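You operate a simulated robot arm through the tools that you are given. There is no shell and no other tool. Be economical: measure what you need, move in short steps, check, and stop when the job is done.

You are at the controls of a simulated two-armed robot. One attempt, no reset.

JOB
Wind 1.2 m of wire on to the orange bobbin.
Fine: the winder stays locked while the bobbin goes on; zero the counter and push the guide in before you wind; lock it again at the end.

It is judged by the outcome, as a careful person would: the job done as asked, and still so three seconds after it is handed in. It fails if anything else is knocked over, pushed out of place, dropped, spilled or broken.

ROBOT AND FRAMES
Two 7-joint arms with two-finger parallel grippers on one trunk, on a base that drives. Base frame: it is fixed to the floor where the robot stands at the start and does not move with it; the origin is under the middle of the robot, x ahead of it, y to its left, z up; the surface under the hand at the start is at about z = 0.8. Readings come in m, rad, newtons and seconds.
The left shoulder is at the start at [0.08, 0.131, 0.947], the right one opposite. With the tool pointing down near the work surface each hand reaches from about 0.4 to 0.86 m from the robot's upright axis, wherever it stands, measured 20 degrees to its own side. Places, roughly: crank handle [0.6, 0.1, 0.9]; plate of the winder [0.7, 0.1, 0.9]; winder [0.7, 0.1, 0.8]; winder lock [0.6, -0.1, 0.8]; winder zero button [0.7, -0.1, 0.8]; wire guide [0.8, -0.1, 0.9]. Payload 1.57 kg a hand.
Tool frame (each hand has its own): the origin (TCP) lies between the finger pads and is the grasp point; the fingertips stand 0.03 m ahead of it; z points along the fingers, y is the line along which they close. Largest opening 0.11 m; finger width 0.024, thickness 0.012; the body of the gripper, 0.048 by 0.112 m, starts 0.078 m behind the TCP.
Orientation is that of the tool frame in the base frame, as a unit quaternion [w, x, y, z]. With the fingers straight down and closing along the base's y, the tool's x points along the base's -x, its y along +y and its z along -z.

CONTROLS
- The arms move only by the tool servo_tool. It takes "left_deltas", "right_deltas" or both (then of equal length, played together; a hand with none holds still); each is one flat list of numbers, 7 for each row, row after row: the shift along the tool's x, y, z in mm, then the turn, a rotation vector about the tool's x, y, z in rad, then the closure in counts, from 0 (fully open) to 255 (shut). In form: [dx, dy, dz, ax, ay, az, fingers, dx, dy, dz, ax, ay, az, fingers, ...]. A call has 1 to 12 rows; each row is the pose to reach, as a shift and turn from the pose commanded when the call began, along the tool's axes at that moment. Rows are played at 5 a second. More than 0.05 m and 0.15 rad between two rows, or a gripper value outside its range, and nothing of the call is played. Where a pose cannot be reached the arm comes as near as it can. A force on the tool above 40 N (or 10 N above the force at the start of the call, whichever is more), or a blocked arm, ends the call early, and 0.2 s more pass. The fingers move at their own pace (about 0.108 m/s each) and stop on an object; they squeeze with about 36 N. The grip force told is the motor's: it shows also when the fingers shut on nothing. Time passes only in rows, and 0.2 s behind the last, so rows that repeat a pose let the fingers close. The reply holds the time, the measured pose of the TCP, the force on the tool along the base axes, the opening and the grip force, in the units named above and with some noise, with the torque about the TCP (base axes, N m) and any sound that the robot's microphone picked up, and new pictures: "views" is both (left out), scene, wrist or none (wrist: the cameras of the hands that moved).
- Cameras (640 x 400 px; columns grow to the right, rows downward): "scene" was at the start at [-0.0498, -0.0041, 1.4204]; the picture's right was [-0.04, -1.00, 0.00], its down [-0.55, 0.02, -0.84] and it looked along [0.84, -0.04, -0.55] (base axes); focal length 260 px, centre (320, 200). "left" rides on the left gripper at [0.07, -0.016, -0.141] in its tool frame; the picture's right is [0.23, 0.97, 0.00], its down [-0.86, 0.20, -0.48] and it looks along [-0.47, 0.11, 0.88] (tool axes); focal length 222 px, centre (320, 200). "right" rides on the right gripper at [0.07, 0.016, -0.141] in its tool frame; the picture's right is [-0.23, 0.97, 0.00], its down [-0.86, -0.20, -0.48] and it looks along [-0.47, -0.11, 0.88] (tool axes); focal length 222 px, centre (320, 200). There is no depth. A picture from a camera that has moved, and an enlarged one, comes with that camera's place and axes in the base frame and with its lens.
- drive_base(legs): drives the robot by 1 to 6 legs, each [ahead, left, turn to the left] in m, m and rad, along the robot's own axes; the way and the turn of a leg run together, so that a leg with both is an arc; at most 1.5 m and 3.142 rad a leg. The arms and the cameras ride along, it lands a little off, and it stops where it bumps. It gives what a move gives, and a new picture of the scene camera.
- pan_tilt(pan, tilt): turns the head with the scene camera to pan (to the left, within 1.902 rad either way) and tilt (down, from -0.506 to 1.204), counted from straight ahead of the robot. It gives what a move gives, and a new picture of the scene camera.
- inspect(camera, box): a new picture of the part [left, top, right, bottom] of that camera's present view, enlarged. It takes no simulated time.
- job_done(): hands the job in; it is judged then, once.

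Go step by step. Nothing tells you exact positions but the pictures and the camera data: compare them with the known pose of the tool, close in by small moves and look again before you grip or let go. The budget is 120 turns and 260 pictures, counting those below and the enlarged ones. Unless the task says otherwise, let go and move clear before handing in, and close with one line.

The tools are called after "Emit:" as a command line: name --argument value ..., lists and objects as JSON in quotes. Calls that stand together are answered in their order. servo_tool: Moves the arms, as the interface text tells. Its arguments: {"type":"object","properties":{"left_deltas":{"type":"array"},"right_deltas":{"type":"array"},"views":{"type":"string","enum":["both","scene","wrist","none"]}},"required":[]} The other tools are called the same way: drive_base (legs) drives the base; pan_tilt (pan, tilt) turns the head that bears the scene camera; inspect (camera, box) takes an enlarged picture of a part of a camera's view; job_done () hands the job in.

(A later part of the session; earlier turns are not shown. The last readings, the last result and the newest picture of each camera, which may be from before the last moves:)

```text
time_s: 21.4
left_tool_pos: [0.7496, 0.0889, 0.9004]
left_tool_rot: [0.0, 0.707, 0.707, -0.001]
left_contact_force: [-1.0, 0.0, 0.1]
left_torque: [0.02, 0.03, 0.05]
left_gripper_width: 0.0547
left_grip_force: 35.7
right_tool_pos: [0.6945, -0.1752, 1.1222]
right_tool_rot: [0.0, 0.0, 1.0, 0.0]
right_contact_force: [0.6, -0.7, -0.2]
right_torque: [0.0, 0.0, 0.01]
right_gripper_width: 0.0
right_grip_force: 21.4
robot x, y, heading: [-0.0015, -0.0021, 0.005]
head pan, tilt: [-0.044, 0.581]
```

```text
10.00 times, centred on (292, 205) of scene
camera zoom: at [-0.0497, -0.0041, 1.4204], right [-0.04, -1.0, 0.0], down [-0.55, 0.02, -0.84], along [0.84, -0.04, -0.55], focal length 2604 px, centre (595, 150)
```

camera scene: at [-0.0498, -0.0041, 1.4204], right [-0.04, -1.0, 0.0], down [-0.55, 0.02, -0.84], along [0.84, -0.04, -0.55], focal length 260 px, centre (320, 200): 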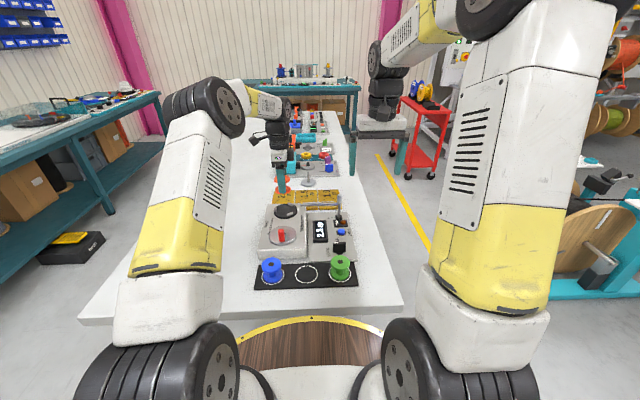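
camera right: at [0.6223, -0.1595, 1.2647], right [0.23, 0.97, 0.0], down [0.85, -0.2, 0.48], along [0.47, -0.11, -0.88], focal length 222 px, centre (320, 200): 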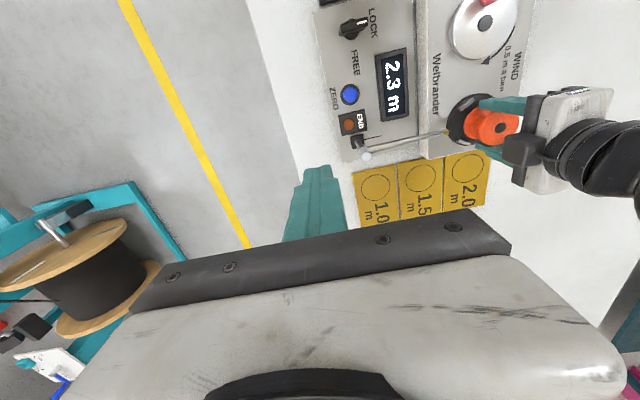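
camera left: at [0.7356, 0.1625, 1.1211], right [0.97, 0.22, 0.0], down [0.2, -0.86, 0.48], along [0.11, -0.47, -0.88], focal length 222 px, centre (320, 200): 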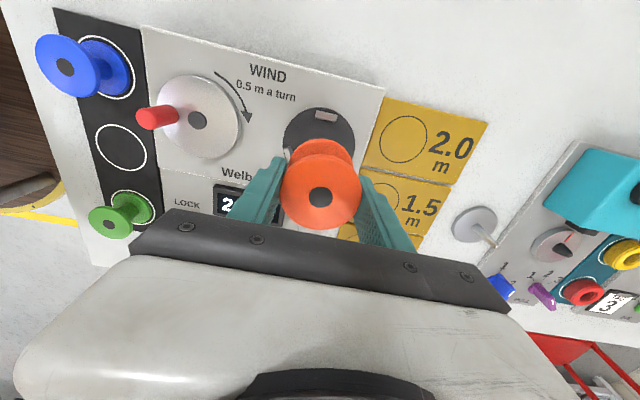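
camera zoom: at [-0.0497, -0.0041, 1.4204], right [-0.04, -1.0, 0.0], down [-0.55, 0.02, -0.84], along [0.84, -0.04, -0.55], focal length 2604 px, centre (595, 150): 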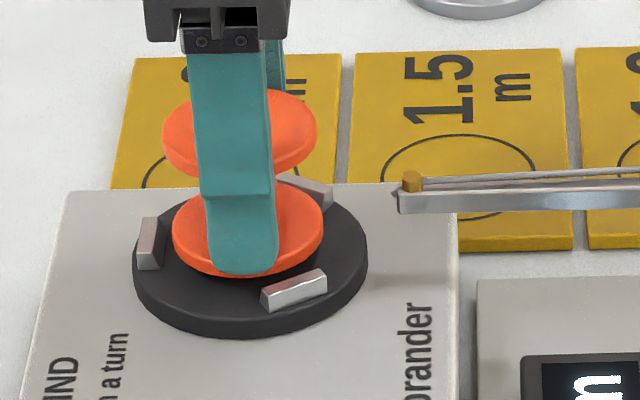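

Now centred in both views. I lower 7 mm more.

Emit:
servo_tool --left_deltas '[0, 0, 3, 0, 0, 0, 255, 0, 0, 5, 0, 0, 0, 255, 0, 0, 7, 0, 0, 0, 255, 0, 0, 7, 0, 0, 0, 255]' --views "none"

Emit:
inspect --camera "right" --box '[452, 90, 502, 152]'

Emit:
inspect --camera "scene" --box '[270, 185, 315, 225]'

```text
time_s: 22.4
left_tool_pos: [0.7479, 0.0887, 0.8936]
left_tool_rot: [0.0, 0.707, 0.707, 0.0]
left_contact_force: [-0.8, 0.3, -1.5]
left_torque: [0.0, -0.01, -0.02]
left_gripper_width: 0.0546
left_grip_force: 35.9
right_tool_pos: [0.6944, -0.1753, 1.1227]
right_tool_rot: [0.0, 0.0, 1.0, 0.001]
right_contact_force: [-0.2, -0.3, -0.4]
right_torque: [-0.03, -0.01, -0.01]
right_gripper_width: 0.0
right_grip_force: 21.3
robot x, y, heading: [-0.0003, -0.0001, 0.001]
head pan, tilt: [-0.044, 0.581]
```

```text
6.45 times, centred on (477, 121) of right
camera zoom: at [0.6222, -0.1594, 1.2646], right [0.23, 0.97, 0.0], down [0.86, -0.2, 0.48], along [0.47, -0.11, -0.88], focal length 1433 px, centre (-693, 710)
```

zoom: 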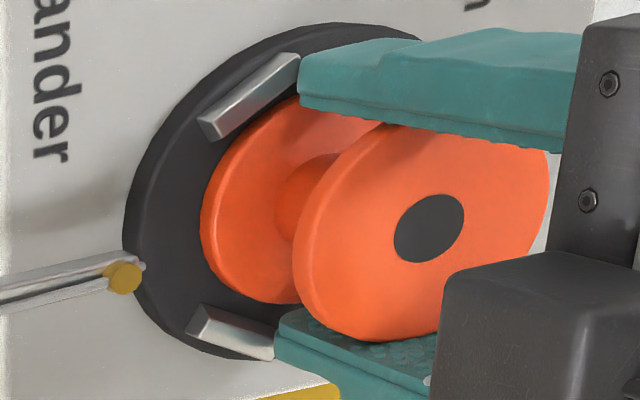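

```text
10.00 times, centred on (292, 205) of scene
camera zoom: at [-0.0497, -0.0041, 1.4204], right [-0.04, -1.0, 0.0], down [-0.55, 0.02, -0.84], along [0.84, -0.04, -0.55], focal length 2604 px, centre (595, 150)
```

zoom: 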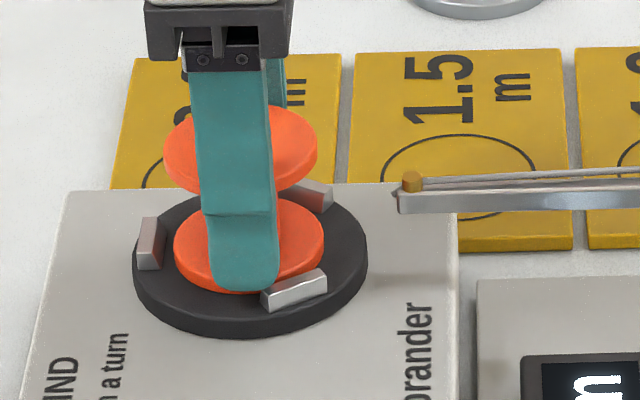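

Seated almost; no contact yet. I lower by millimetres, watching the force.

Emit:
servo_tool --left_deltas '[0, 0, 1, 0, 0, 0, 255, 0, 0, 2, 0, 0, 0, 255, 0, 0, 2, 0, 0, 0, 255]' --views "none"

Emit:
inspect --camera "right" --box '[452, 90, 502, 152]'

Emit:
inspect --camera "scene" --box '[270, 185, 315, 225]'

```text
time_s: 23.2
left_tool_pos: [0.7474, 0.0892, 0.8934]
left_tool_rot: [0.001, 0.707, 0.707, 0.001]
left_contact_force: [-0.9, 0.2, 9.1]
left_torque: [0.02, 0.16, 0.02]
left_gripper_width: 0.0545
left_grip_force: 36.1
right_tool_pos: [0.6929, -0.1758, 1.1236]
right_tool_rot: [0.0, 0.0, 1.0, 0.0]
right_contact_force: [0.0, -0.6, 0.3]
right_torque: [0.0, 0.01, 0.04]
right_gripper_width: 0.0
right_grip_force: 21.0
robot x, y, heading: [-0.0009, 0.0015, -0.002]
head pan, tilt: [-0.044, 0.581]
```

```text
6.45 times, centred on (477, 121) of right
camera zoom: at [0.6218, -0.1594, 1.2648], right [0.23, 0.97, 0.0], down [0.86, -0.2, 0.48], along [0.47, -0.11, -0.88], focal length 1433 px, centre (-693, 710)
```

zoom: 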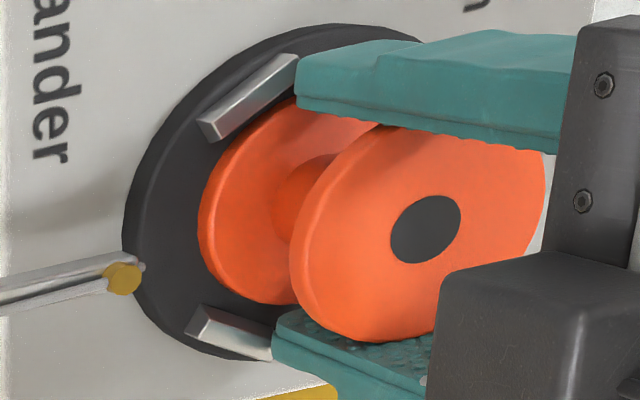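

```text
10.00 times, centred on (292, 205) of scene
camera zoom: at [-0.0501, -0.0041, 1.4204], right [-0.04, -1.0, 0.0], down [-0.55, 0.02, -0.84], along [0.84, -0.04, -0.55], focal length 2604 px, centre (595, 150)
```

zoom: 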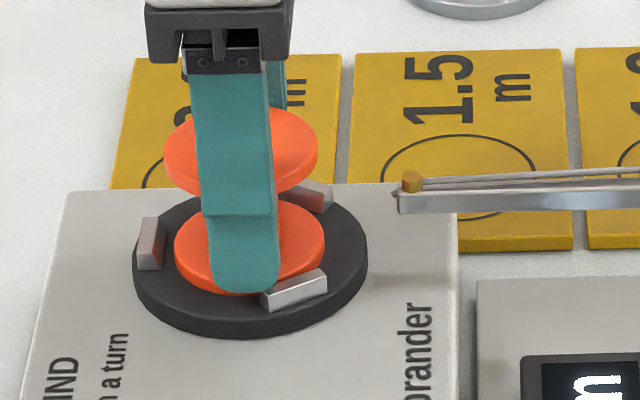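

Contact at about 9 N, and the flange lies inside all three lugs. I ease up 1 mm and open the fingers a little.

Emit:
servo_tool --left_deltas '[0, 0, -1, 0, 0, 0, 255, 0, 0, -1, 0, 0, 0, 110, 0, 0, -1, 0, 0, 0, 90, 0, 0, -1, 0, 0, 0, 90]' --views "none"

Emit:
inspect --camera "right" --box '[452, 90, 502, 152]'

Emit:
inspect --camera "scene" --box '[270, 185, 315, 225]'

```text
time_s: 24.2
left_tool_pos: [0.7486, 0.0885, 0.893]
left_tool_rot: [0.0, 0.707, 0.707, 0.0]
left_contact_force: [-1.7, -0.4, 2.0]
left_torque: [-0.04, -0.05, -0.05]
left_gripper_width: 0.0699
left_grip_force: 0.1
right_tool_pos: [0.6938, -0.1756, 1.1233]
right_tool_rot: [0.0, 0.0, 1.0, 0.0]
right_contact_force: [0.9, 0.0, 0.3]
right_torque: [-0.02, -0.01, 0.04]
right_gripper_width: 0.0001
right_grip_force: 21.4
robot x, y, heading: [-0.0028, 0.0044, 0.003]
head pan, tilt: [-0.044, 0.581]
```

```text
6.45 times, centred on (477, 121) of right
camera zoom: at [0.622, -0.1594, 1.2647], right [0.23, 0.97, 0.0], down [0.86, -0.2, 0.48], along [0.47, -0.11, -0.88], focal length 1433 px, centre (-693, 710)
```

zoom: 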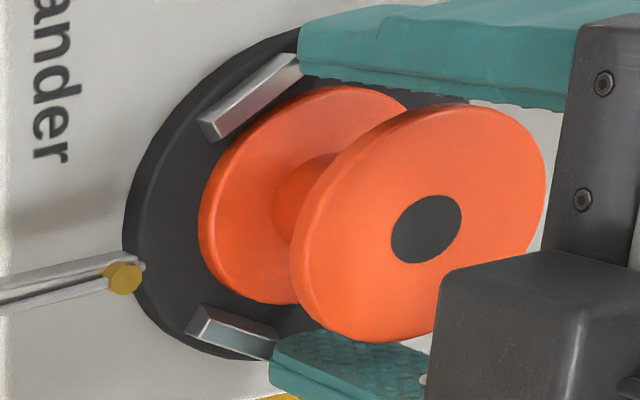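

```text
10.00 times, centred on (292, 205) of scene
camera zoom: at [-0.0499, -0.0041, 1.4204], right [-0.04, -1.0, 0.0], down [-0.55, 0.02, -0.84], along [0.84, -0.04, -0.55], focal length 2604 px, centre (595, 150)
```

zoom: 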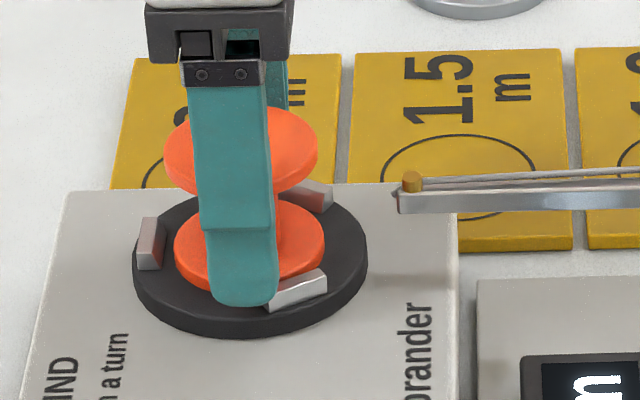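

The bobbin stands on the plate without moving as the fingers opened. I raise the left hand straight up.

Emit:
servo_tool --left_deltas '[0, 0, -10, 0, 0, 0, 90, 0, 0, -30, 0, 0, 0, 90, 0, 0, -60, 0, 0, 0, 90, 0, 0, -100, 0, 0, 0, 90, 0, 0, -140, 0, 0, 0, 90]' --views "wrist"

Emit:
inspect --camera "right" --box '[440, 80, 520, 152]'

Emit:
inspect --camera "scene" --box '[260, 180, 350, 250]'

```text
time_s: 25.4
left_tool_pos: [0.7495, 0.0876, 1.0345]
left_tool_rot: [-0.001, 0.707, 0.707, -0.001]
left_contact_force: [-0.7, 0.1, 0.2]
left_torque: [0.02, 0.04, -0.01]
left_gripper_width: 0.0711
left_grip_force: 0.1
right_tool_pos: [0.6942, -0.1752, 1.1237]
right_tool_rot: [0.001, 0.0, 1.0, 0.0]
right_contact_force: [0.6, 0.5, -0.3]
right_torque: [0.0, 0.01, 0.02]
right_gripper_width: 0.0
right_grip_force: 21.1
robot x, y, heading: [0.0043, -0.002, 0.0]
head pan, tilt: [-0.044, 0.581]
camera left: at [0.7335, 0.1589, 1.176], right [0.97, 0.23, 0.0], down [0.2, -0.85, 0.48], along [0.11, -0.47, -0.88], focal length 222 px, centre (320, 200)
```

left: 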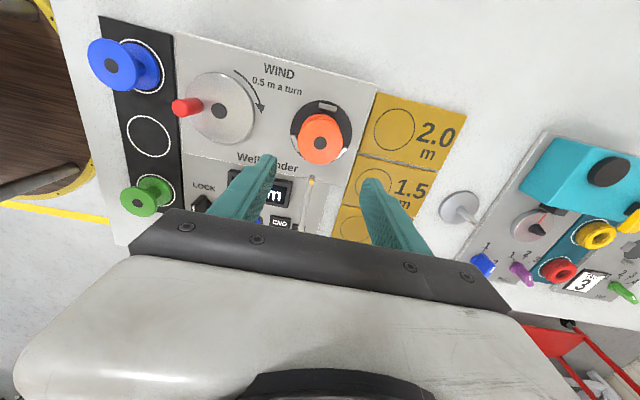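

```text
5.56 times, centred on (480, 116) of right
camera zoom: at [0.6223, -0.1594, 1.2645], right [0.23, 0.97, 0.0], down [0.86, -0.2, 0.48], along [0.47, -0.11, -0.88], focal length 1234 px, centre (-569, 667)
```

zoom: 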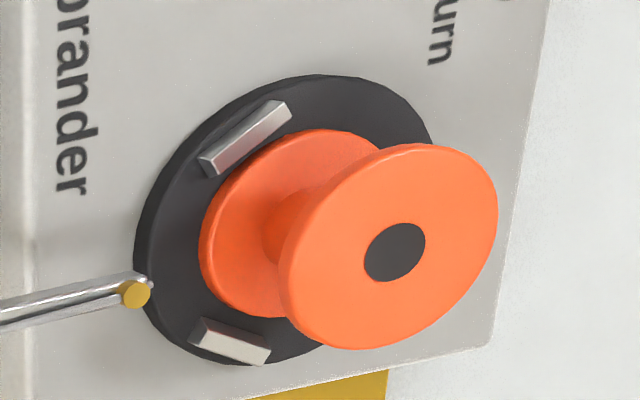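

```text
5.71 times, centred on (305, 215) of scene
camera zoom: at [-0.0495, -0.004, 1.4204], right [-0.04, -1.0, 0.0], down [-0.55, 0.02, -0.84], along [0.84, -0.04, -0.55], focal length 1488 px, centre (406, 114)
```

zoom: 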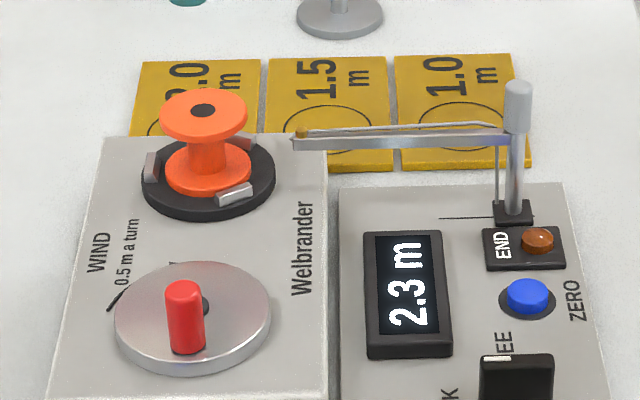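

The bobbin sits flat between the lugs. Next the ZERO button, at about (0.660, −0.1115, 0.82): I bring the closed right fingers above it.

Emit:
servo_tool --right_deltas '[7, 13, 45, 0, 0, 0, 255, 14, 26, 90, 0, 0, 0, 255, 21, 39, 135, 0, 0, 0, 255, 28, 52, 180, 0, 0, 0, 255, 34.5, 64, 225, 0, 0, 0, 255, 34.5, 64, 245, 0, 0, 0, 255]' --views "wrist"

Emit:
inspect --camera "scene" --box '[300, 195, 360, 255]'

Emit:
inspect --camera "right" --box '[220, 60, 420, 220]'

```text
time_s: 26.8
left_tool_pos: [0.75, 0.0884, 1.0338]
left_tool_rot: [0.0, 0.707, 0.707, 0.0]
left_contact_force: [-0.1, 0.2, -0.2]
left_torque: [0.01, -0.02, -0.02]
left_gripper_width: 0.0712
left_grip_force: 0.0
right_tool_pos: [0.6592, -0.113, 0.8781]
right_tool_rot: [0.0, -0.001, 1.0, 0.0]
right_contact_force: [0.8, 0.1, -0.7]
right_torque: [0.05, 0.0, 0.03]
right_gripper_width: 0.0001
right_grip_force: 21.4
robot x, y, heading: [0.0017, 0.0001, -0.002]
head pan, tilt: [-0.044, 0.581]
camera right: at [0.5873, -0.0961, 1.0184], right [0.23, 0.97, 0.0], down [0.86, -0.2, 0.48], along [0.47, -0.11, -0.88], focal length 222 px, centre (320, 200)
```

right: 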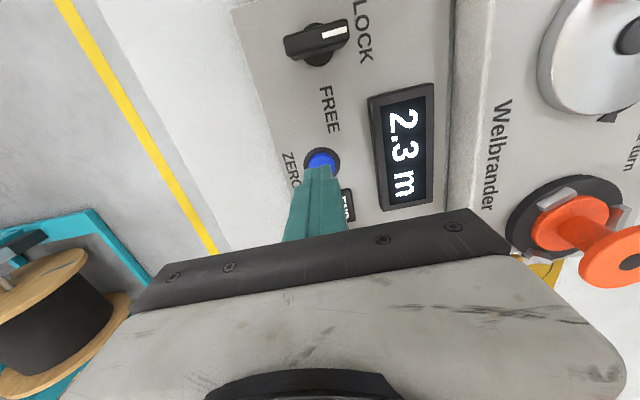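

```text
6.67 times, centred on (330, 225) of scene
camera zoom: at [-0.0499, -0.0041, 1.4204], right [-0.04, -1.0, 0.0], down [-0.55, 0.02, -0.84], along [0.84, -0.04, -0.55], focal length 1736 px, centre (253, 33)
```

zoom: 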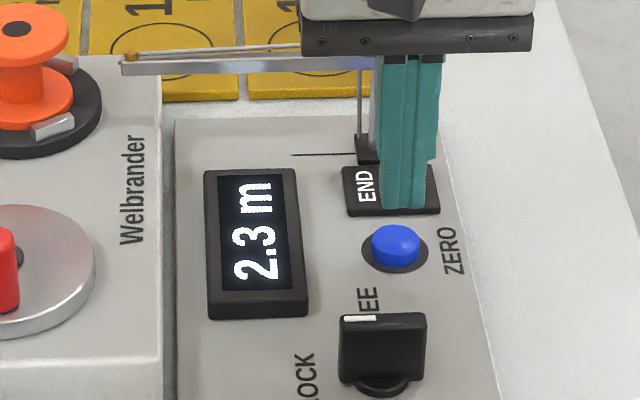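

```text
2.50 times, centred on (320, 140) of right
camera zoom: at [0.5873, -0.0961, 1.0184], right [0.23, 0.97, 0.0], down [0.86, -0.2, 0.48], along [0.47, -0.11, -0.88], focal length 555 px, centre (320, 350)
```

zoom: 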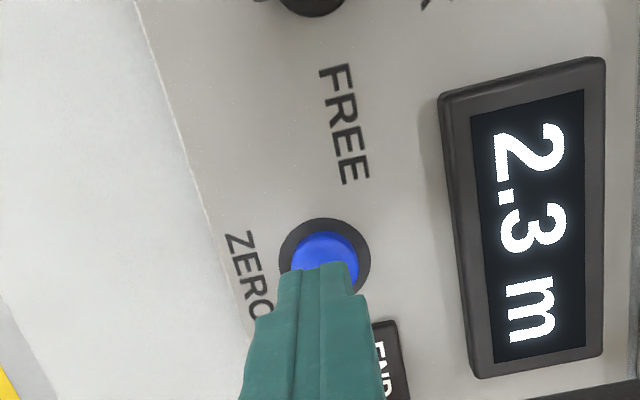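

The fingertip is over the button within a couple of mm. I press down gradually.

Emit:
servo_tool --right_deltas '[0, 1, 15, 0, 0, 0, 255, 0, 1, 24, 0, 0, 0, 255, 0, 1, 27, 0, 0, 0, 255, 0, 1, 29, 0, 0, 0, 255, 0, 1, 31, 0, 0, 0, 255]' --views "none"

Emit:
inspect --camera "scene" --box '[300, 195, 360, 255]'

```text
time_s: 28.0
left_tool_pos: [0.7489, 0.0869, 1.0343]
left_tool_rot: [-0.001, 0.707, 0.707, 0.0]
left_contact_force: [0.2, -0.2, 0.3]
left_torque: [0.03, 0.01, -0.02]
left_gripper_width: 0.0715
left_grip_force: 0.1
right_tool_pos: [0.6603, -0.1119, 0.8485]
right_tool_rot: [0.0, 0.001, 1.0, -0.001]
right_contact_force: [-1.4, -0.7, 2.1]
right_torque: [-0.01, 0.05, 0.03]
right_gripper_width: 0.0
right_grip_force: 21.5
robot x, y, heading: [-0.0028, 0.0031, -0.003]
head pan, tilt: [-0.044, 0.581]
heard: click
```

```text
6.67 times, centred on (330, 225) of scene
camera zoom: at [-0.0499, -0.0041, 1.4204], right [-0.04, -1.0, 0.0], down [-0.55, 0.02, -0.84], along [0.84, -0.04, -0.55], focal length 1736 px, centre (253, 33)
```

zoom: 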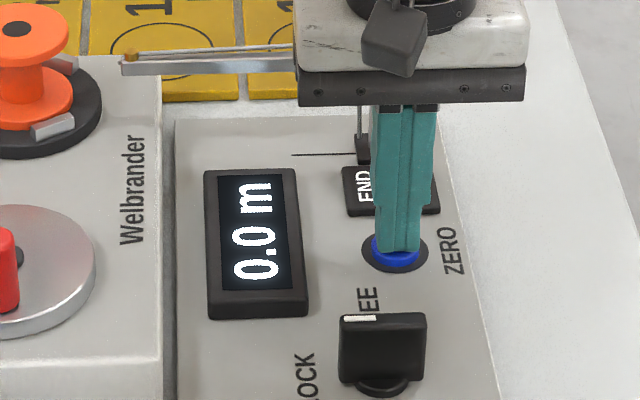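

The counter reads 0.0 m after a click. I raise the hand and bring it beside the guide post on its outer side.

Emit:
servo_tool --right_deltas '[0, 0, -35, 0, 0, 0, 255, 0, 0, -75, 0, 0, 0, 255, 0, 0, -115, 0, 0, 0, 255, -25, -25, -115, 0, 0, 0, 255, -55, -45, -115, 0, 0, 0, 255, -82, -45, -115, 0, 0, 0, 255, -82, -45, -115, 0, 0, 0, 255]' --views "wrist"

Emit:
inspect --camera "scene" --box '[290, 180, 360, 250]'

```text
time_s: 29.6
left_tool_pos: [0.7499, 0.0876, 1.0341]
left_tool_rot: [0.001, 0.707, 0.707, 0.0]
left_contact_force: [-0.1, -0.5, -0.3]
left_torque: [0.0, 0.0, 0.02]
left_gripper_width: 0.0711
left_grip_force: 0.0
right_tool_pos: [0.7406, -0.1556, 0.9615]
right_tool_rot: [0.0, -0.001, 1.0, 0.0]
right_contact_force: [-0.1, -0.1, 0.4]
right_torque: [0.0, -0.01, 0.03]
right_gripper_width: 0.0
right_grip_force: 21.7
robot x, y, heading: [-0.0011, 0.0029, 0.0]
head pan, tilt: [-0.044, 0.581]
camera right: at [0.6701, -0.1401, 1.1039], right [0.23, 0.97, 0.0], down [0.86, -0.2, 0.48], along [0.47, -0.11, -0.88], focal length 222 px, centre (320, 200)
```

right: 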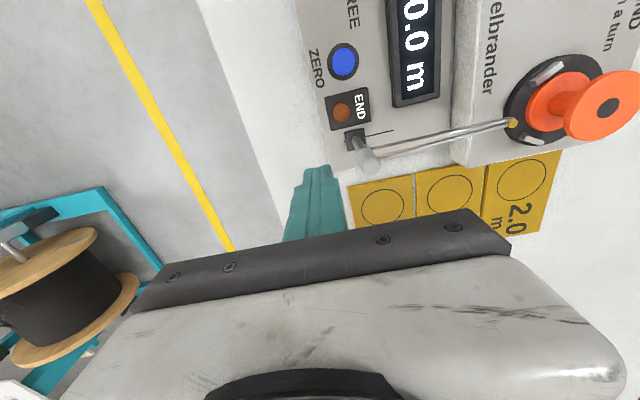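

```text
5.71 times, centred on (325, 215) of scene
camera zoom: at [-0.0498, -0.0041, 1.4204], right [-0.04, -1.0, 0.0], down [-0.55, 0.02, -0.84], along [0.84, -0.04, -0.55], focal length 1488 px, centre (291, 114)
```

zoom: 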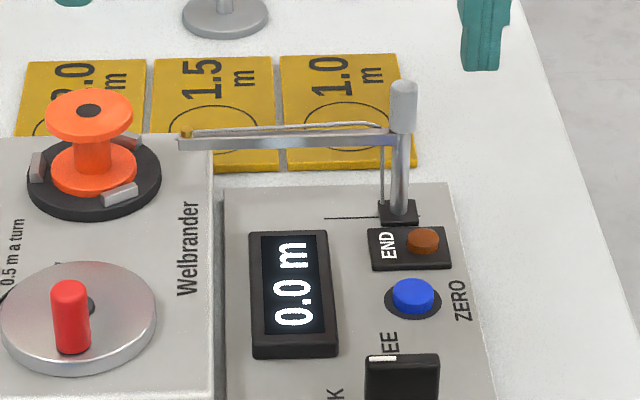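

The post is at about (0.742, −0.112) and the finger is 2 cm outside it. I lower to about mid-post height.

Emit:
servo_tool --right_deltas '[0, 0, 35, 0, 0, 0, 255, 0, 0, 70, 0, 0, 0, 255, 0, 0, 94, 0, 0, 0, 255, 0, 8, 94, 0, 0, 0, 255, 0, 16, 94, 0, 0, 0, 255]' --views "wrist"

Emit:
inspect --camera "scene" --box '[290, 180, 360, 250]'

```text
time_s: 30.8
left_tool_pos: [0.7488, 0.089, 1.0328]
left_tool_rot: [0.0, 0.707, 0.707, 0.0]
left_contact_force: [-0.5, 0.1, 0.5]
left_torque: [0.03, 0.0, 0.0]
left_gripper_width: 0.0711
left_grip_force: 0.1
right_tool_pos: [0.7421, -0.1401, 0.8684]
right_tool_rot: [0.0, 0.0, 1.0, 0.0]
right_contact_force: [0.2, -0.1, -0.4]
right_torque: [0.03, 0.0, 0.02]
right_gripper_width: 0.0
right_grip_force: 21.1
robot x, y, heading: [-0.0009, -0.0007, 0.001]
head pan, tilt: [-0.044, 0.581]
camera right: at [0.6697, -0.1236, 1.0099], right [0.23, 0.97, 0.0], down [0.86, -0.2, 0.48], along [0.47, -0.11, -0.88], focal length 222 px, centre (320, 200)
```

right: 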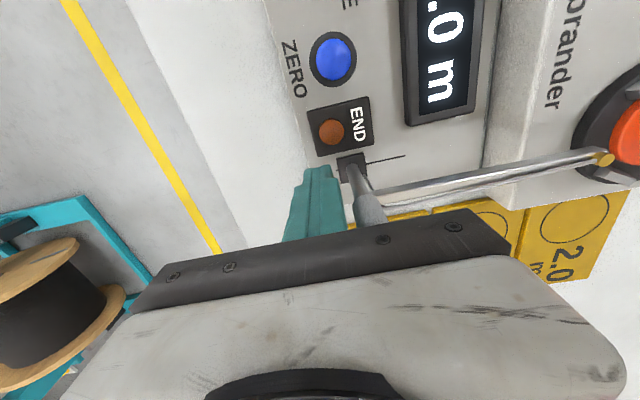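

```text
5.71 times, centred on (325, 215) of scene
camera zoom: at [-0.0497, -0.0042, 1.4204], right [-0.04, -1.0, 0.0], down [-0.55, 0.02, -0.84], along [0.84, -0.04, -0.55], focal length 1488 px, centre (291, 114)
```

zoom: 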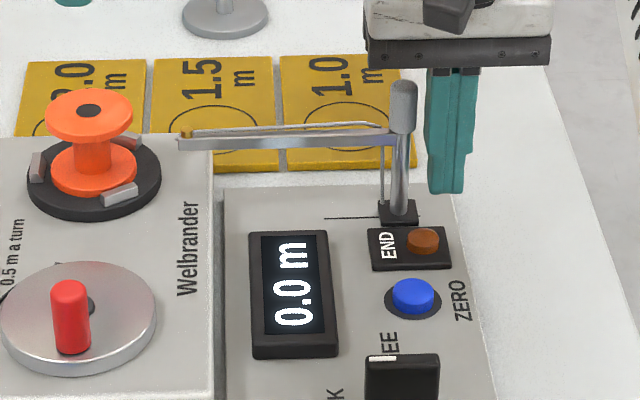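

The finger is level with the post and clear of everything else. I push slowly toward +y.

Emit:
servo_tool --right_deltas '[0, 4, 0, 0, 0, 0, 255, 0, 8, 0, 0, 0, 0, 255, 0, 12, 0, 0, 0, 0, 255, 0, 16, 0, 0, 0, 0, 255, 0, 20, 0, 0, 0, 0, 255, 0, 24, 0, 0, 0, 0, 255]' --views "none"

Emit:
inspect --camera "scene" --box '[275, 180, 345, 250]'

Emit:
inspect --camera "right" --box '[280, 40, 640, 260]'

```text
time_s: 32.2
left_tool_pos: [0.748, 0.0879, 1.0339]
left_tool_rot: [0.0, 0.707, 0.707, 0.0]
left_contact_force: [0.7, 0.3, 0.4]
left_torque: [0.01, -0.02, 0.0]
left_gripper_width: 0.0711
left_grip_force: 0.0
right_tool_pos: [0.7412, -0.1151, 0.8699]
right_tool_rot: [0.0, 0.0, 1.0, 0.0]
right_contact_force: [-0.2, -0.8, 0.6]
right_torque: [0.04, -0.04, 0.0]
right_gripper_width: 0.0003
right_grip_force: 20.9
robot x, y, heading: [-0.0018, 0.0023, 0.002]
head pan, tilt: [-0.044, 0.581]
```

```text
5.71 times, centred on (310, 215) of scene
camera zoom: at [-0.0497, -0.0041, 1.4204], right [-0.04, -1.0, 0.0], down [-0.55, 0.02, -0.84], along [0.84, -0.04, -0.55], focal length 1488 px, centre (377, 114)
```

zoom: 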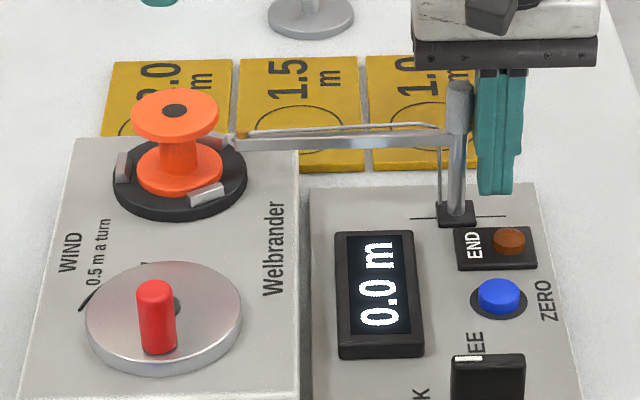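

```text
1.78 times, centred on (460, 150) of right
camera zoom: at [0.6694, -0.0995, 1.0099], right [0.23, 0.97, 0.0], down [0.86, -0.2, 0.48], along [0.47, -0.11, -0.88], focal length 395 px, centre (71, 289)
```

zoom: 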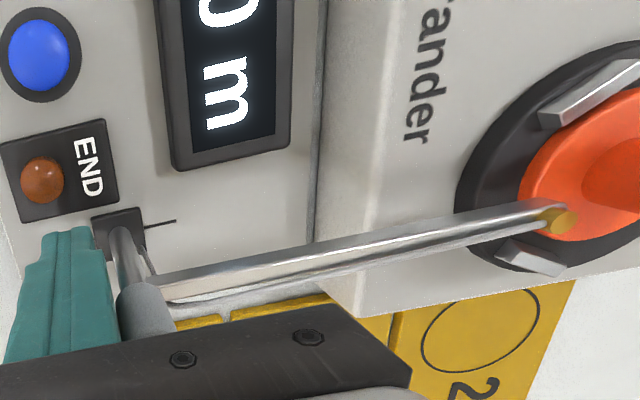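

The guide slides freely; about 18 mm of track remains. I keep pushing in small steps to its stop.

Emit:
servo_tool --right_deltas '[0, 4, 0, 0, 0, 0, 255, 0, 8, 0, 0, 0, 0, 255, 0, 11, 0, 0, 0, 0, 255, 0, 14, 0, 0, 0, 0, 255]' --views "none"

Emit:
inspect --camera "scene" --box '[275, 180, 345, 250]'

Emit:
inspect --camera "left" --box '[200, 80, 400, 230]'

```text
time_s: 33.2
left_tool_pos: [0.7495, 0.0888, 1.0328]
left_tool_rot: [0.0, 0.708, 0.707, 0.0]
left_contact_force: [-0.1, -0.6, 0.7]
left_torque: [-0.03, 0.04, 0.01]
left_gripper_width: 0.0713
left_grip_force: 0.1
right_tool_pos: [0.7426, -0.1023, 0.8678]
right_tool_rot: [0.0, -0.001, 1.0, 0.0]
right_contact_force: [0.4, 0.1, -0.5]
right_torque: [-0.02, 0.03, 0.0]
right_gripper_width: 0.0
right_grip_force: 21.2
robot x, y, heading: [-0.0011, 0.0008, -0.001]
head pan, tilt: [-0.044, 0.581]
```

```text
5.71 times, centred on (310, 215) of scene
camera zoom: at [-0.0497, -0.0041, 1.4204], right [-0.04, -1.0, 0.0], down [-0.55, 0.02, -0.84], along [0.84, -0.04, -0.55], focal length 1488 px, centre (377, 114)
```

zoom: 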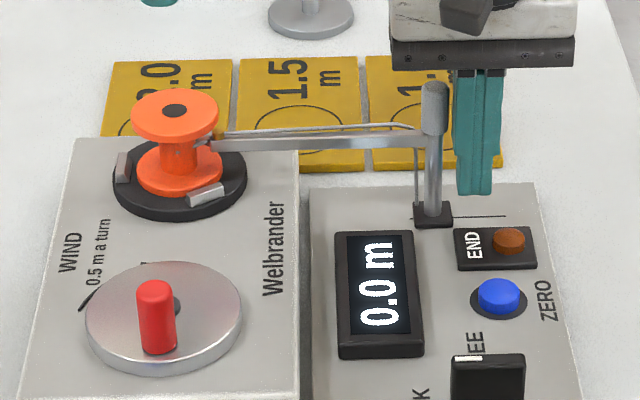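

```text
2.67 times, centred on (300, 155) of left
camera zoom: at [0.7335, 0.1589, 1.1758], right [0.97, 0.23, 0.0], down [0.2, -0.86, 0.48], along [0.11, -0.47, -0.88], focal length 592 px, centre (373, 320)
```

zoom: 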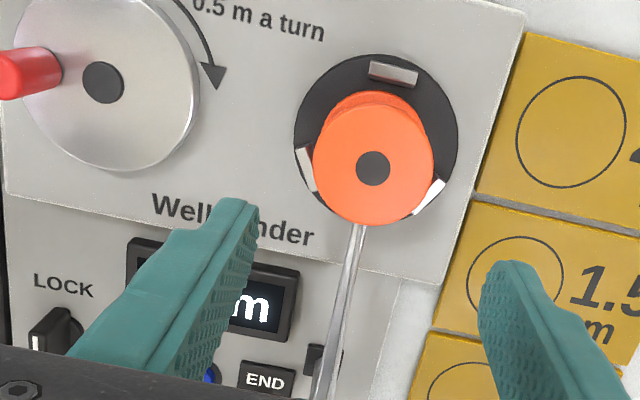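

The guide's foot has reached the end of its track line and the eye is between the flanges. I push a few more mm to find out if it is at its stop.

Emit:
servo_tool --right_deltas '[0, 2, 0, 0, 0, 0, 255, 0, 4, 0, 0, 0, 0, 255]' --views "none"

Emit:
inspect --camera "scene" --box '[275, 180, 345, 250]'

Emit:
inspect --camera "right" --box '[280, 40, 640, 260]'

```text
time_s: 33.8
left_tool_pos: [0.749, 0.0871, 1.0342]
left_tool_rot: [0.0, 0.707, 0.708, -0.001]
left_contact_force: [-0.4, 0.1, 0.0]
left_torque: [-0.01, -0.01, 0.01]
left_gripper_width: 0.0712
left_grip_force: 0.0
right_tool_pos: [0.7415, -0.0988, 0.8689]
right_tool_rot: [0.0, 0.001, 1.0, -0.001]
right_contact_force: [0.1, -4.2, -0.2]
right_torque: [0.18, 0.01, -0.01]
right_gripper_width: 0.0
right_grip_force: 21.3
robot x, y, heading: [-0.0022, 0.0019, -0.001]
head pan, tilt: [-0.044, 0.581]
```

```text
5.71 times, centred on (310, 215) of scene
camera zoom: at [-0.0497, -0.0043, 1.4204], right [-0.04, -1.0, 0.0], down [-0.55, 0.02, -0.84], along [0.84, -0.04, -0.55], focal length 1488 px, centre (377, 114)
```

zoom: 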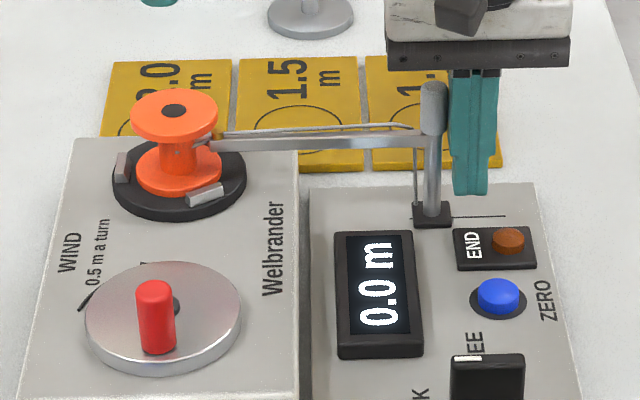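

```text
1.78 times, centred on (460, 150) of right
camera zoom: at [0.6698, -0.0831, 1.0097], right [0.23, 0.97, 0.0], down [0.86, -0.2, 0.48], along [0.47, -0.11, -0.88], focal length 395 px, centre (71, 289)
```

zoom: 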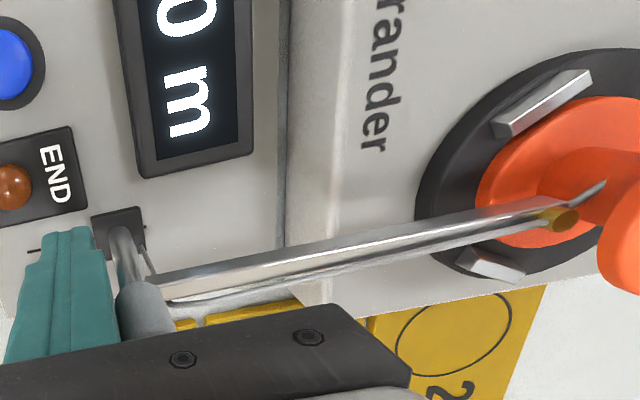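

The guide met its stop (4 N). I back off, rise, then carry the right hand over the lock knob, turned so that its fingers close along x.

Emit:
servo_tool --right_deltas '[0, -20, 0, 0, 0, 0, 255, 0, -45, 0, 0, 0, 0, 255, 0, -45, -45, 0, 0, 0, 200, 0, -45, -90, 0, 0, 0, 150, 0, -45, -110, 0, 0, 0, 130, 0, -45, -110, 0, 0, 0, 130]' --views "none"

Emit:
servo_tool --right_deltas '[15, 4, 0, 0, 0, -0.14, 130, 31, 9, 0, 0, 0, -0.28, 130, 47, 14, 0, 0, 0, -0.42, 130, 63, 19, 0, 0, 0, -0.56, 130, 79, 24, 0, 0, 0, -0.7, 130, 95, 29, 0, 0, 0, -0.84, 130, 111, 34, 0, 0, 0, -0.98, 130, 127, 39, 0, 0, 0, -1.12, 130, 143, 44, 0, 0, 0, -1.26, 130, 159, 48, 0, 0, 0, -1.4, 130, 170, 51, 0, 0, 0, -1.52, 130, 174, 52, 0, 0, 0, -1.571, 130]' --views "both"

Emit:
inspect --camera "scene" --box '[300, 190, 370, 260]'

Emit:
inspect --camera "right" --box '[220, 60, 420, 220]'

```text
time_s: 35.2
left_tool_pos: [0.7494, 0.0883, 1.0321]
left_tool_rot: [0.0, 0.707, 0.707, 0.001]
left_contact_force: [-1.2, 0.3, 0.3]
left_torque: [0.01, 0.02, 0.0]
left_gripper_width: 0.0712
left_grip_force: 0.1
right_tool_pos: [0.7427, -0.143, 0.9785]
right_tool_rot: [0.001, 0.0, 1.0, 0.0]
right_contact_force: [-0.1, -0.4, -0.3]
right_torque: [0.02, -0.03, 0.03]
right_gripper_width: 0.0537
right_grip_force: 0.2
robot x, y, heading: [0.0008, -0.0006, -0.001]
head pan, tilt: [-0.044, 0.581]
```

```text
time_s: 37.8
left_tool_pos: [0.749, 0.0887, 1.0329]
left_tool_rot: [-0.001, 0.707, 0.707, 0.0]
left_contact_force: [-0.4, 0.3, -1.1]
left_torque: [0.02, 0.02, 0.0]
left_gripper_width: 0.0709
left_grip_force: 0.1
right_tool_pos: [0.5668, -0.091, 0.979]
right_tool_rot: [0.0, 0.708, -0.707, 0.0]
right_contact_force: [-0.8, 0.0, -0.5]
right_torque: [0.0, 0.03, -0.01]
right_gripper_width: 0.0541
right_grip_force: 0.1
robot x, y, heading: [-0.0014, 0.001, 0.002]
head pan, tilt: [-0.044, 0.581]
camera scene: at [-0.0497, -0.0041, 1.4204], right [-0.04, -1.0, 0.0], down [-0.55, 0.02, -0.84], along [0.84, -0.04, -0.55], focal length 260 px, centre (320, 200)
camera right: at [0.549, -0.161, 1.1199], right [-0.97, 0.23, 0.0], down [0.2, 0.86, 0.48], along [0.11, 0.47, -0.88], focal length 222 px, centre (320, 200)
```

scene: 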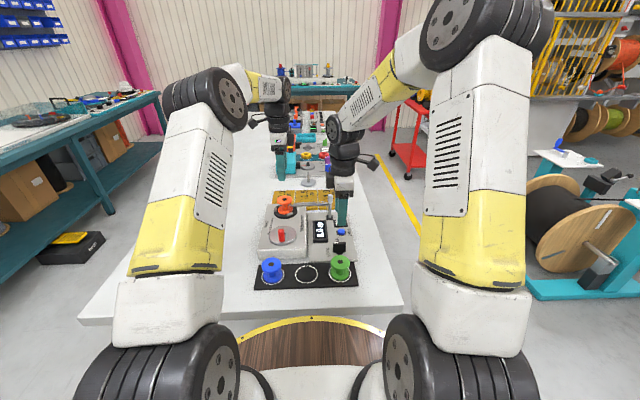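
right: 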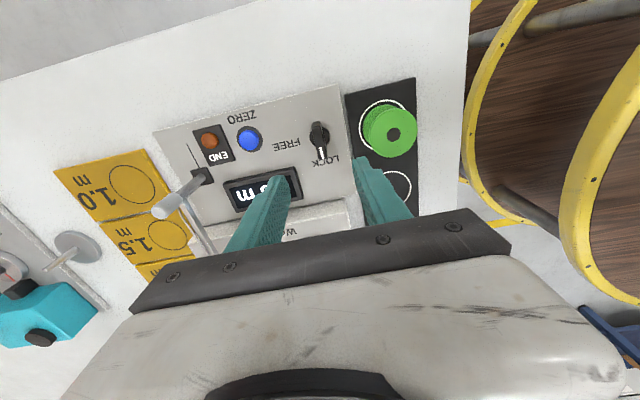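

```text
5.71 times, centred on (335, 225) of scene
camera zoom: at [-0.0497, -0.0041, 1.4204], right [-0.04, -1.0, 0.0], down [-0.55, 0.02, -0.84], along [0.84, -0.04, -0.55], focal length 1488 px, centre (234, 57)
```

zoom: 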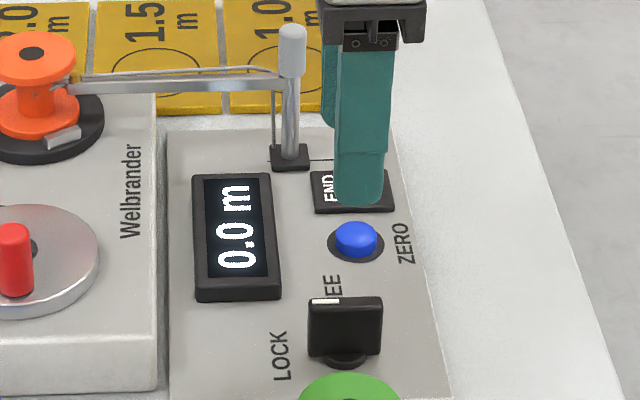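

```text
2.50 times, centred on (320, 140) of right
camera zoom: at [0.549, -0.161, 1.1199], right [-0.97, 0.23, 0.0], down [0.2, 0.86, 0.48], along [0.11, 0.47, -0.88], focal length 555 px, centre (320, 350)
```

zoom: 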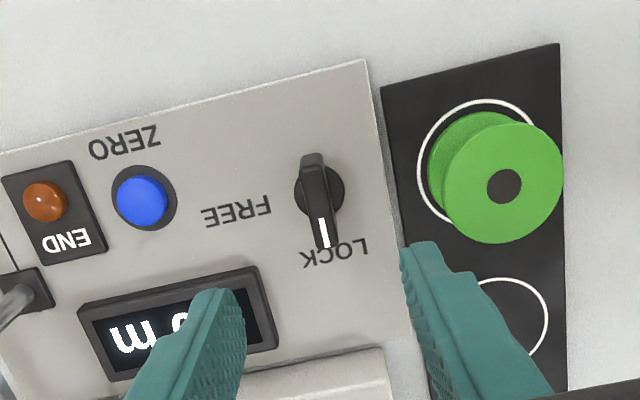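

The knob bar is at about (0.564, −0.095), top at about 0.855. I lower to just above it and check.

Emit:
servo_tool --right_deltas '[1, 1, 30, 0, 0, 0, 155, 2.5, 3, 60, 0, 0, 0, 155, 2.5, 3, 85, 0, 0, 0, 155, 2.5, 3, 85, 0, 0, 0, 155]' --views "none"

Emit:
inspect --camera "scene" --box '[310, 210, 370, 260]'

Emit:
inspect --camera "right" --box '[240, 60, 400, 220]'

```text
time_s: 38.8
left_tool_pos: [0.7494, 0.0882, 1.0335]
left_tool_rot: [0.0, 0.707, 0.707, -0.001]
left_contact_force: [-1.1, 0.2, -0.1]
left_torque: [0.02, -0.02, 0.02]
left_gripper_width: 0.0713
left_grip_force: 0.1
right_tool_pos: [0.5648, -0.0938, 0.8938]
right_tool_rot: [0.0, -0.707, 0.707, -0.001]
right_contact_force: [0.3, 0.1, -0.2]
right_torque: [0.01, -0.04, 0.01]
right_gripper_width: 0.0432
right_grip_force: 0.1
robot x, y, heading: [0.0001, 0.0028, -0.002]
head pan, tilt: [-0.044, 0.581]
```

```text
8.00 times, centred on (340, 235) of scene
camera zoom: at [-0.0498, -0.0041, 1.4204], right [-0.04, -1.0, 0.0], down [-0.55, 0.02, -0.84], along [0.84, -0.04, -0.55], focal length 2083 px, centre (160, -80)
```

zoom: 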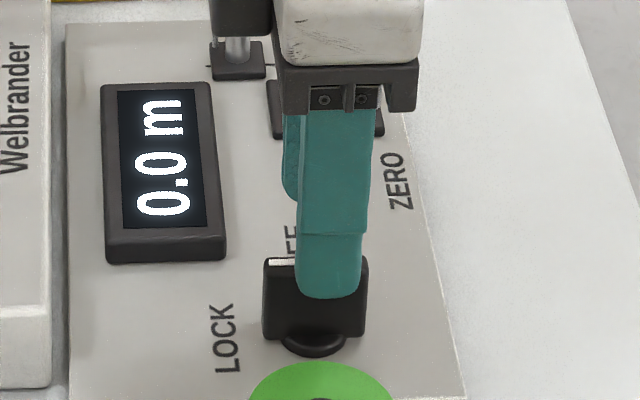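

```text
2.50 times, centred on (320, 140) of right
camera zoom: at [0.546, -0.1631, 1.0348], right [-0.97, 0.23, 0.0], down [0.2, 0.86, 0.48], along [0.11, 0.47, -0.88], focal length 555 px, centre (320, 350)
```

zoom: 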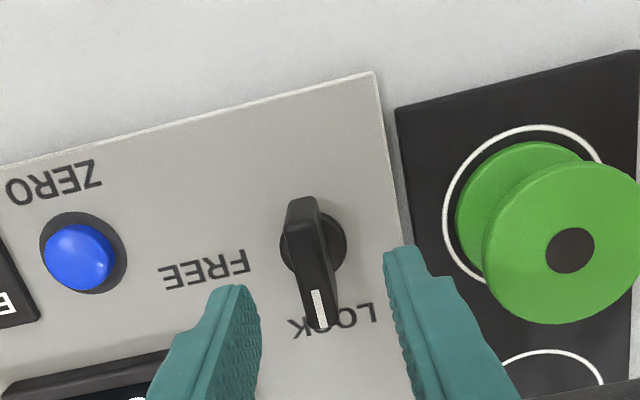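

The fingers straddle the bar well. I go down and grip it.

Emit:
servo_tool --right_deltas '[1, 1, 16, 0, 0, 0, 155, 1, 1, 32, 0, 0, 0, 155, 1, 1, 32, 0, 0, 0, 255, 1, 1, 32, 0, 0, 0, 255]' --views "none"

Emit:
inspect --camera "right" --box '[240, 60, 400, 220]'

```text
time_s: 39.8
left_tool_pos: [0.7499, 0.0875, 1.0331]
left_tool_rot: [-0.001, 0.707, 0.707, -0.001]
left_contact_force: [0.4, 0.9, -0.3]
left_torque: [-0.02, -0.01, 0.0]
left_gripper_width: 0.0712
left_grip_force: 0.1
right_tool_pos: [0.5666, -0.0951, 0.8618]
right_tool_rot: [0.003, -0.707, 0.707, -0.001]
right_contact_force: [26.6, -0.1, -6.6]
right_torque: [0.15, -0.17, -0.05]
right_gripper_width: 0.0118
right_grip_force: 29.3
robot x, y, heading: [-0.0012, 0.0007, 0.002]
head pan, tilt: [-0.044, 0.581]
```

```text
2.50 times, centred on (320, 140) of right
camera zoom: at [0.5478, -0.1648, 1.003], right [-0.97, 0.23, -0.01], down [0.2, 0.85, 0.48], along [0.11, 0.47, -0.88], focal length 555 px, centre (320, 350)
```

zoom: 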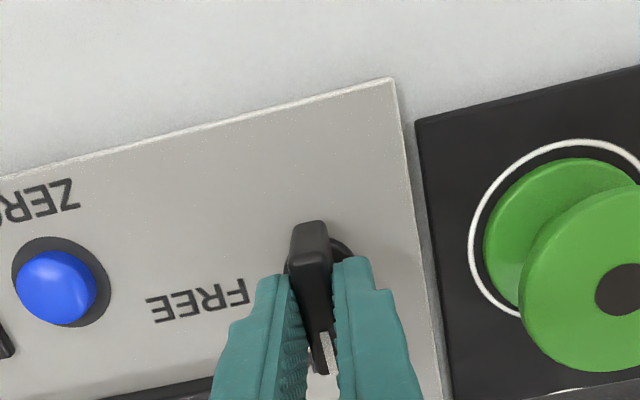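

The grip pulled the hand about 3.5 mm in +x, so the knob's axis is at about x 0.568. I open slightly, recentre and grip again.

Emit:
servo_tool --right_deltas '[0, -4.5, 0, 0, 0, 0, 255, 0, -4.5, 0, 0, 0, 0, 190, 3, -4.5, 0, 0, 0, 0, 190, 3, -4.5, 0, 0, 0, 0, 255, 3, -4.5, 0, 0, 0, 0, 255]' --views "none"

Emit:
inspect --camera "right" --box '[240, 60, 400, 220]'

```text
time_s: 41.0
left_tool_pos: [0.7491, 0.0884, 1.0336]
left_tool_rot: [0.0, 0.707, 0.707, 0.0]
left_contact_force: [0.6, 0.4, -0.2]
left_torque: [-0.06, 0.02, -0.02]
left_gripper_width: 0.0711
left_grip_force: 0.1
right_tool_pos: [0.5676, -0.0986, 0.8603]
right_tool_rot: [0.001, 0.708, -0.706, 0.0]
right_contact_force: [-1.8, -0.7, -3.8]
right_torque: [0.05, -0.21, 0.0]
right_gripper_width: 0.0119
right_grip_force: 29.6
robot x, y, heading: [-0.0007, -0.0008, 0.004]
head pan, tilt: [-0.044, 0.581]
```

```text
2.50 times, centred on (320, 140) of right
camera zoom: at [0.5491, -0.1677, 1.0027], right [-0.97, 0.23, 0.0], down [0.2, 0.86, 0.48], along [0.11, 0.47, -0.88], focal length 555 px, centre (320, 350)
```

zoom: 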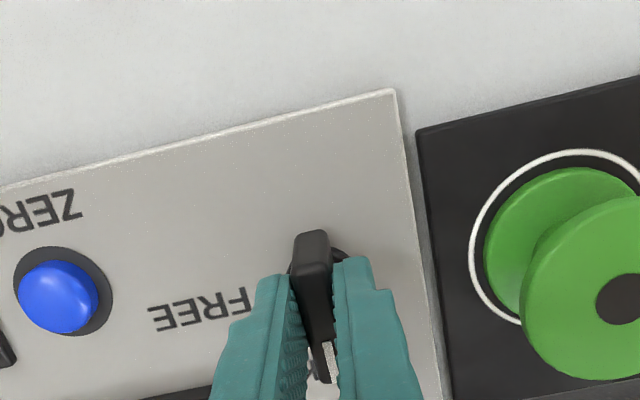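

Forces are near zero now. I turn the knob clockwise toward FREE, half way first.

Emit:
servo_tool --right_deltas '[0, 0, 0, 0, 0, 0.12, 255, 0, 0, 0, 0, 0, 0.25, 255, 0, 0, 0, 0, 0, 0.38, 255, 0, 0, 0, 0, 0, 0.51, 255, 0, 0, 0, 0, 0, 0.64, 255, 0, 0, 0, 0, 0, 0.78, 255]' --views "none"

Emit:
inspect --camera "scene" --box '[300, 210, 370, 260]'

```text
time_s: 42.4
left_tool_pos: [0.7475, 0.0893, 1.0335]
left_tool_rot: [0.0, 0.707, 0.707, 0.0]
left_contact_force: [-0.4, -0.5, -0.7]
left_torque: [0.01, 0.0, 0.02]
left_gripper_width: 0.071
left_grip_force: 0.0
right_tool_pos: [0.5636, -0.0966, 0.861]
right_tool_rot: [-0.003, -0.385, 0.923, 0.0]
right_contact_force: [-31.1, 5.7, 2.8]
right_torque: [0.05, 0.19, 0.09]
right_gripper_width: 0.0119
right_grip_force: 29.1
robot x, y, heading: [0.0014, -0.0012, -0.002]
head pan, tilt: [-0.044, 0.581]
```

```text
8.00 times, centred on (335, 235) of scene
camera zoom: at [-0.0512, -0.0038, 1.4204], right [-0.04, -1.0, 0.0], down [-0.55, 0.02, -0.84], along [0.84, -0.04, -0.55], focal length 2083 px, centre (200, -80)
```

zoom: 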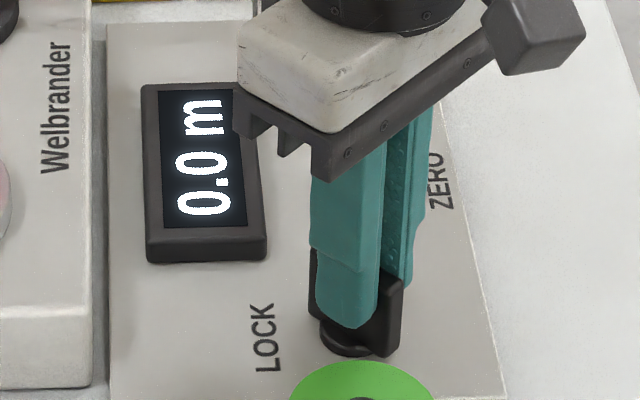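

The side force shows the knob's axis is about 5 mm to +y of the grip. I correct the path and finish the turn.

Emit:
servo_tool --right_deltas '[1.6, 3.9, 0, 0, 0, 0.0, 255, 1.6, 4.6, 0, 0, 0, 0.13, 255, 1.5, 5.3, 0, 0, 0, 0.26, 255, 1.2, 6, 0, 0, 0, 0.39, 255, 0.8, 6.7, 0, 0, 0, 0.52, 255, 0.4, 7.3, 0, 0, 0, 0.65, 255, 0, 7.8, 0, 0, 0, 0.79, 255]' --views "none"

Emit:
inspect --camera "scene" --box '[300, 210, 370, 260]'

Emit:
inspect --camera "right" --box '[240, 60, 400, 220]'

```text
time_s: 44.0
left_tool_pos: [0.7494, 0.0878, 1.0341]
left_tool_rot: [0.0, 0.707, 0.707, 0.0]
left_contact_force: [0.0, -0.4, -0.2]
left_torque: [-0.01, -0.03, 0.03]
left_gripper_width: 0.0711
left_grip_force: 0.0
right_tool_pos: [0.5624, -0.0932, 0.8605]
right_tool_rot: [0.001, 0.0, 1.0, 0.001]
right_contact_force: [1.3, -7.7, -17.0]
right_torque: [-0.13, -0.43, 0.12]
right_gripper_width: 0.0118
right_grip_force: 29.6
robot x, y, heading: [-0.0009, 0.0015, -0.001]
head pan, tilt: [-0.044, 0.581]
```

```text
8.00 times, centred on (335, 235) of scene
camera zoom: at [-0.0492, -0.0045, 1.4204], right [-0.04, -1.0, 0.0], down [-0.55, 0.02, -0.84], along [0.84, -0.04, -0.55], focal length 2083 px, centre (200, -80)
```

zoom: 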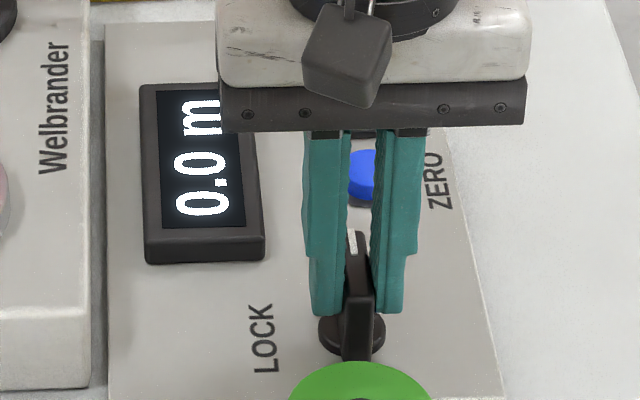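

```text
2.50 times, centred on (320, 140) of right
camera zoom: at [0.4912, -0.0769, 1.0027], right [0.23, 0.97, 0.0], down [0.85, -0.2, 0.48], along [0.47, -0.11, -0.88], focal length 555 px, centre (320, 350)
```

zoom: 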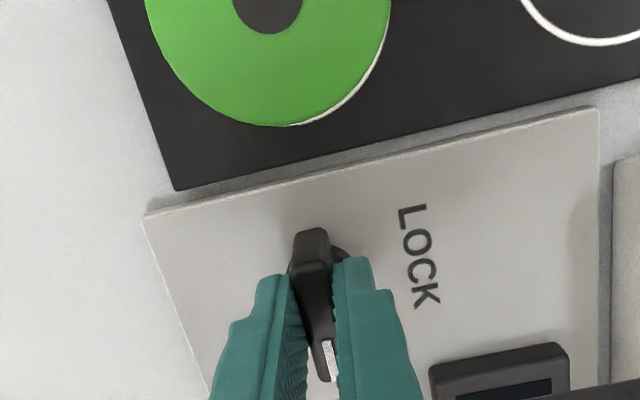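

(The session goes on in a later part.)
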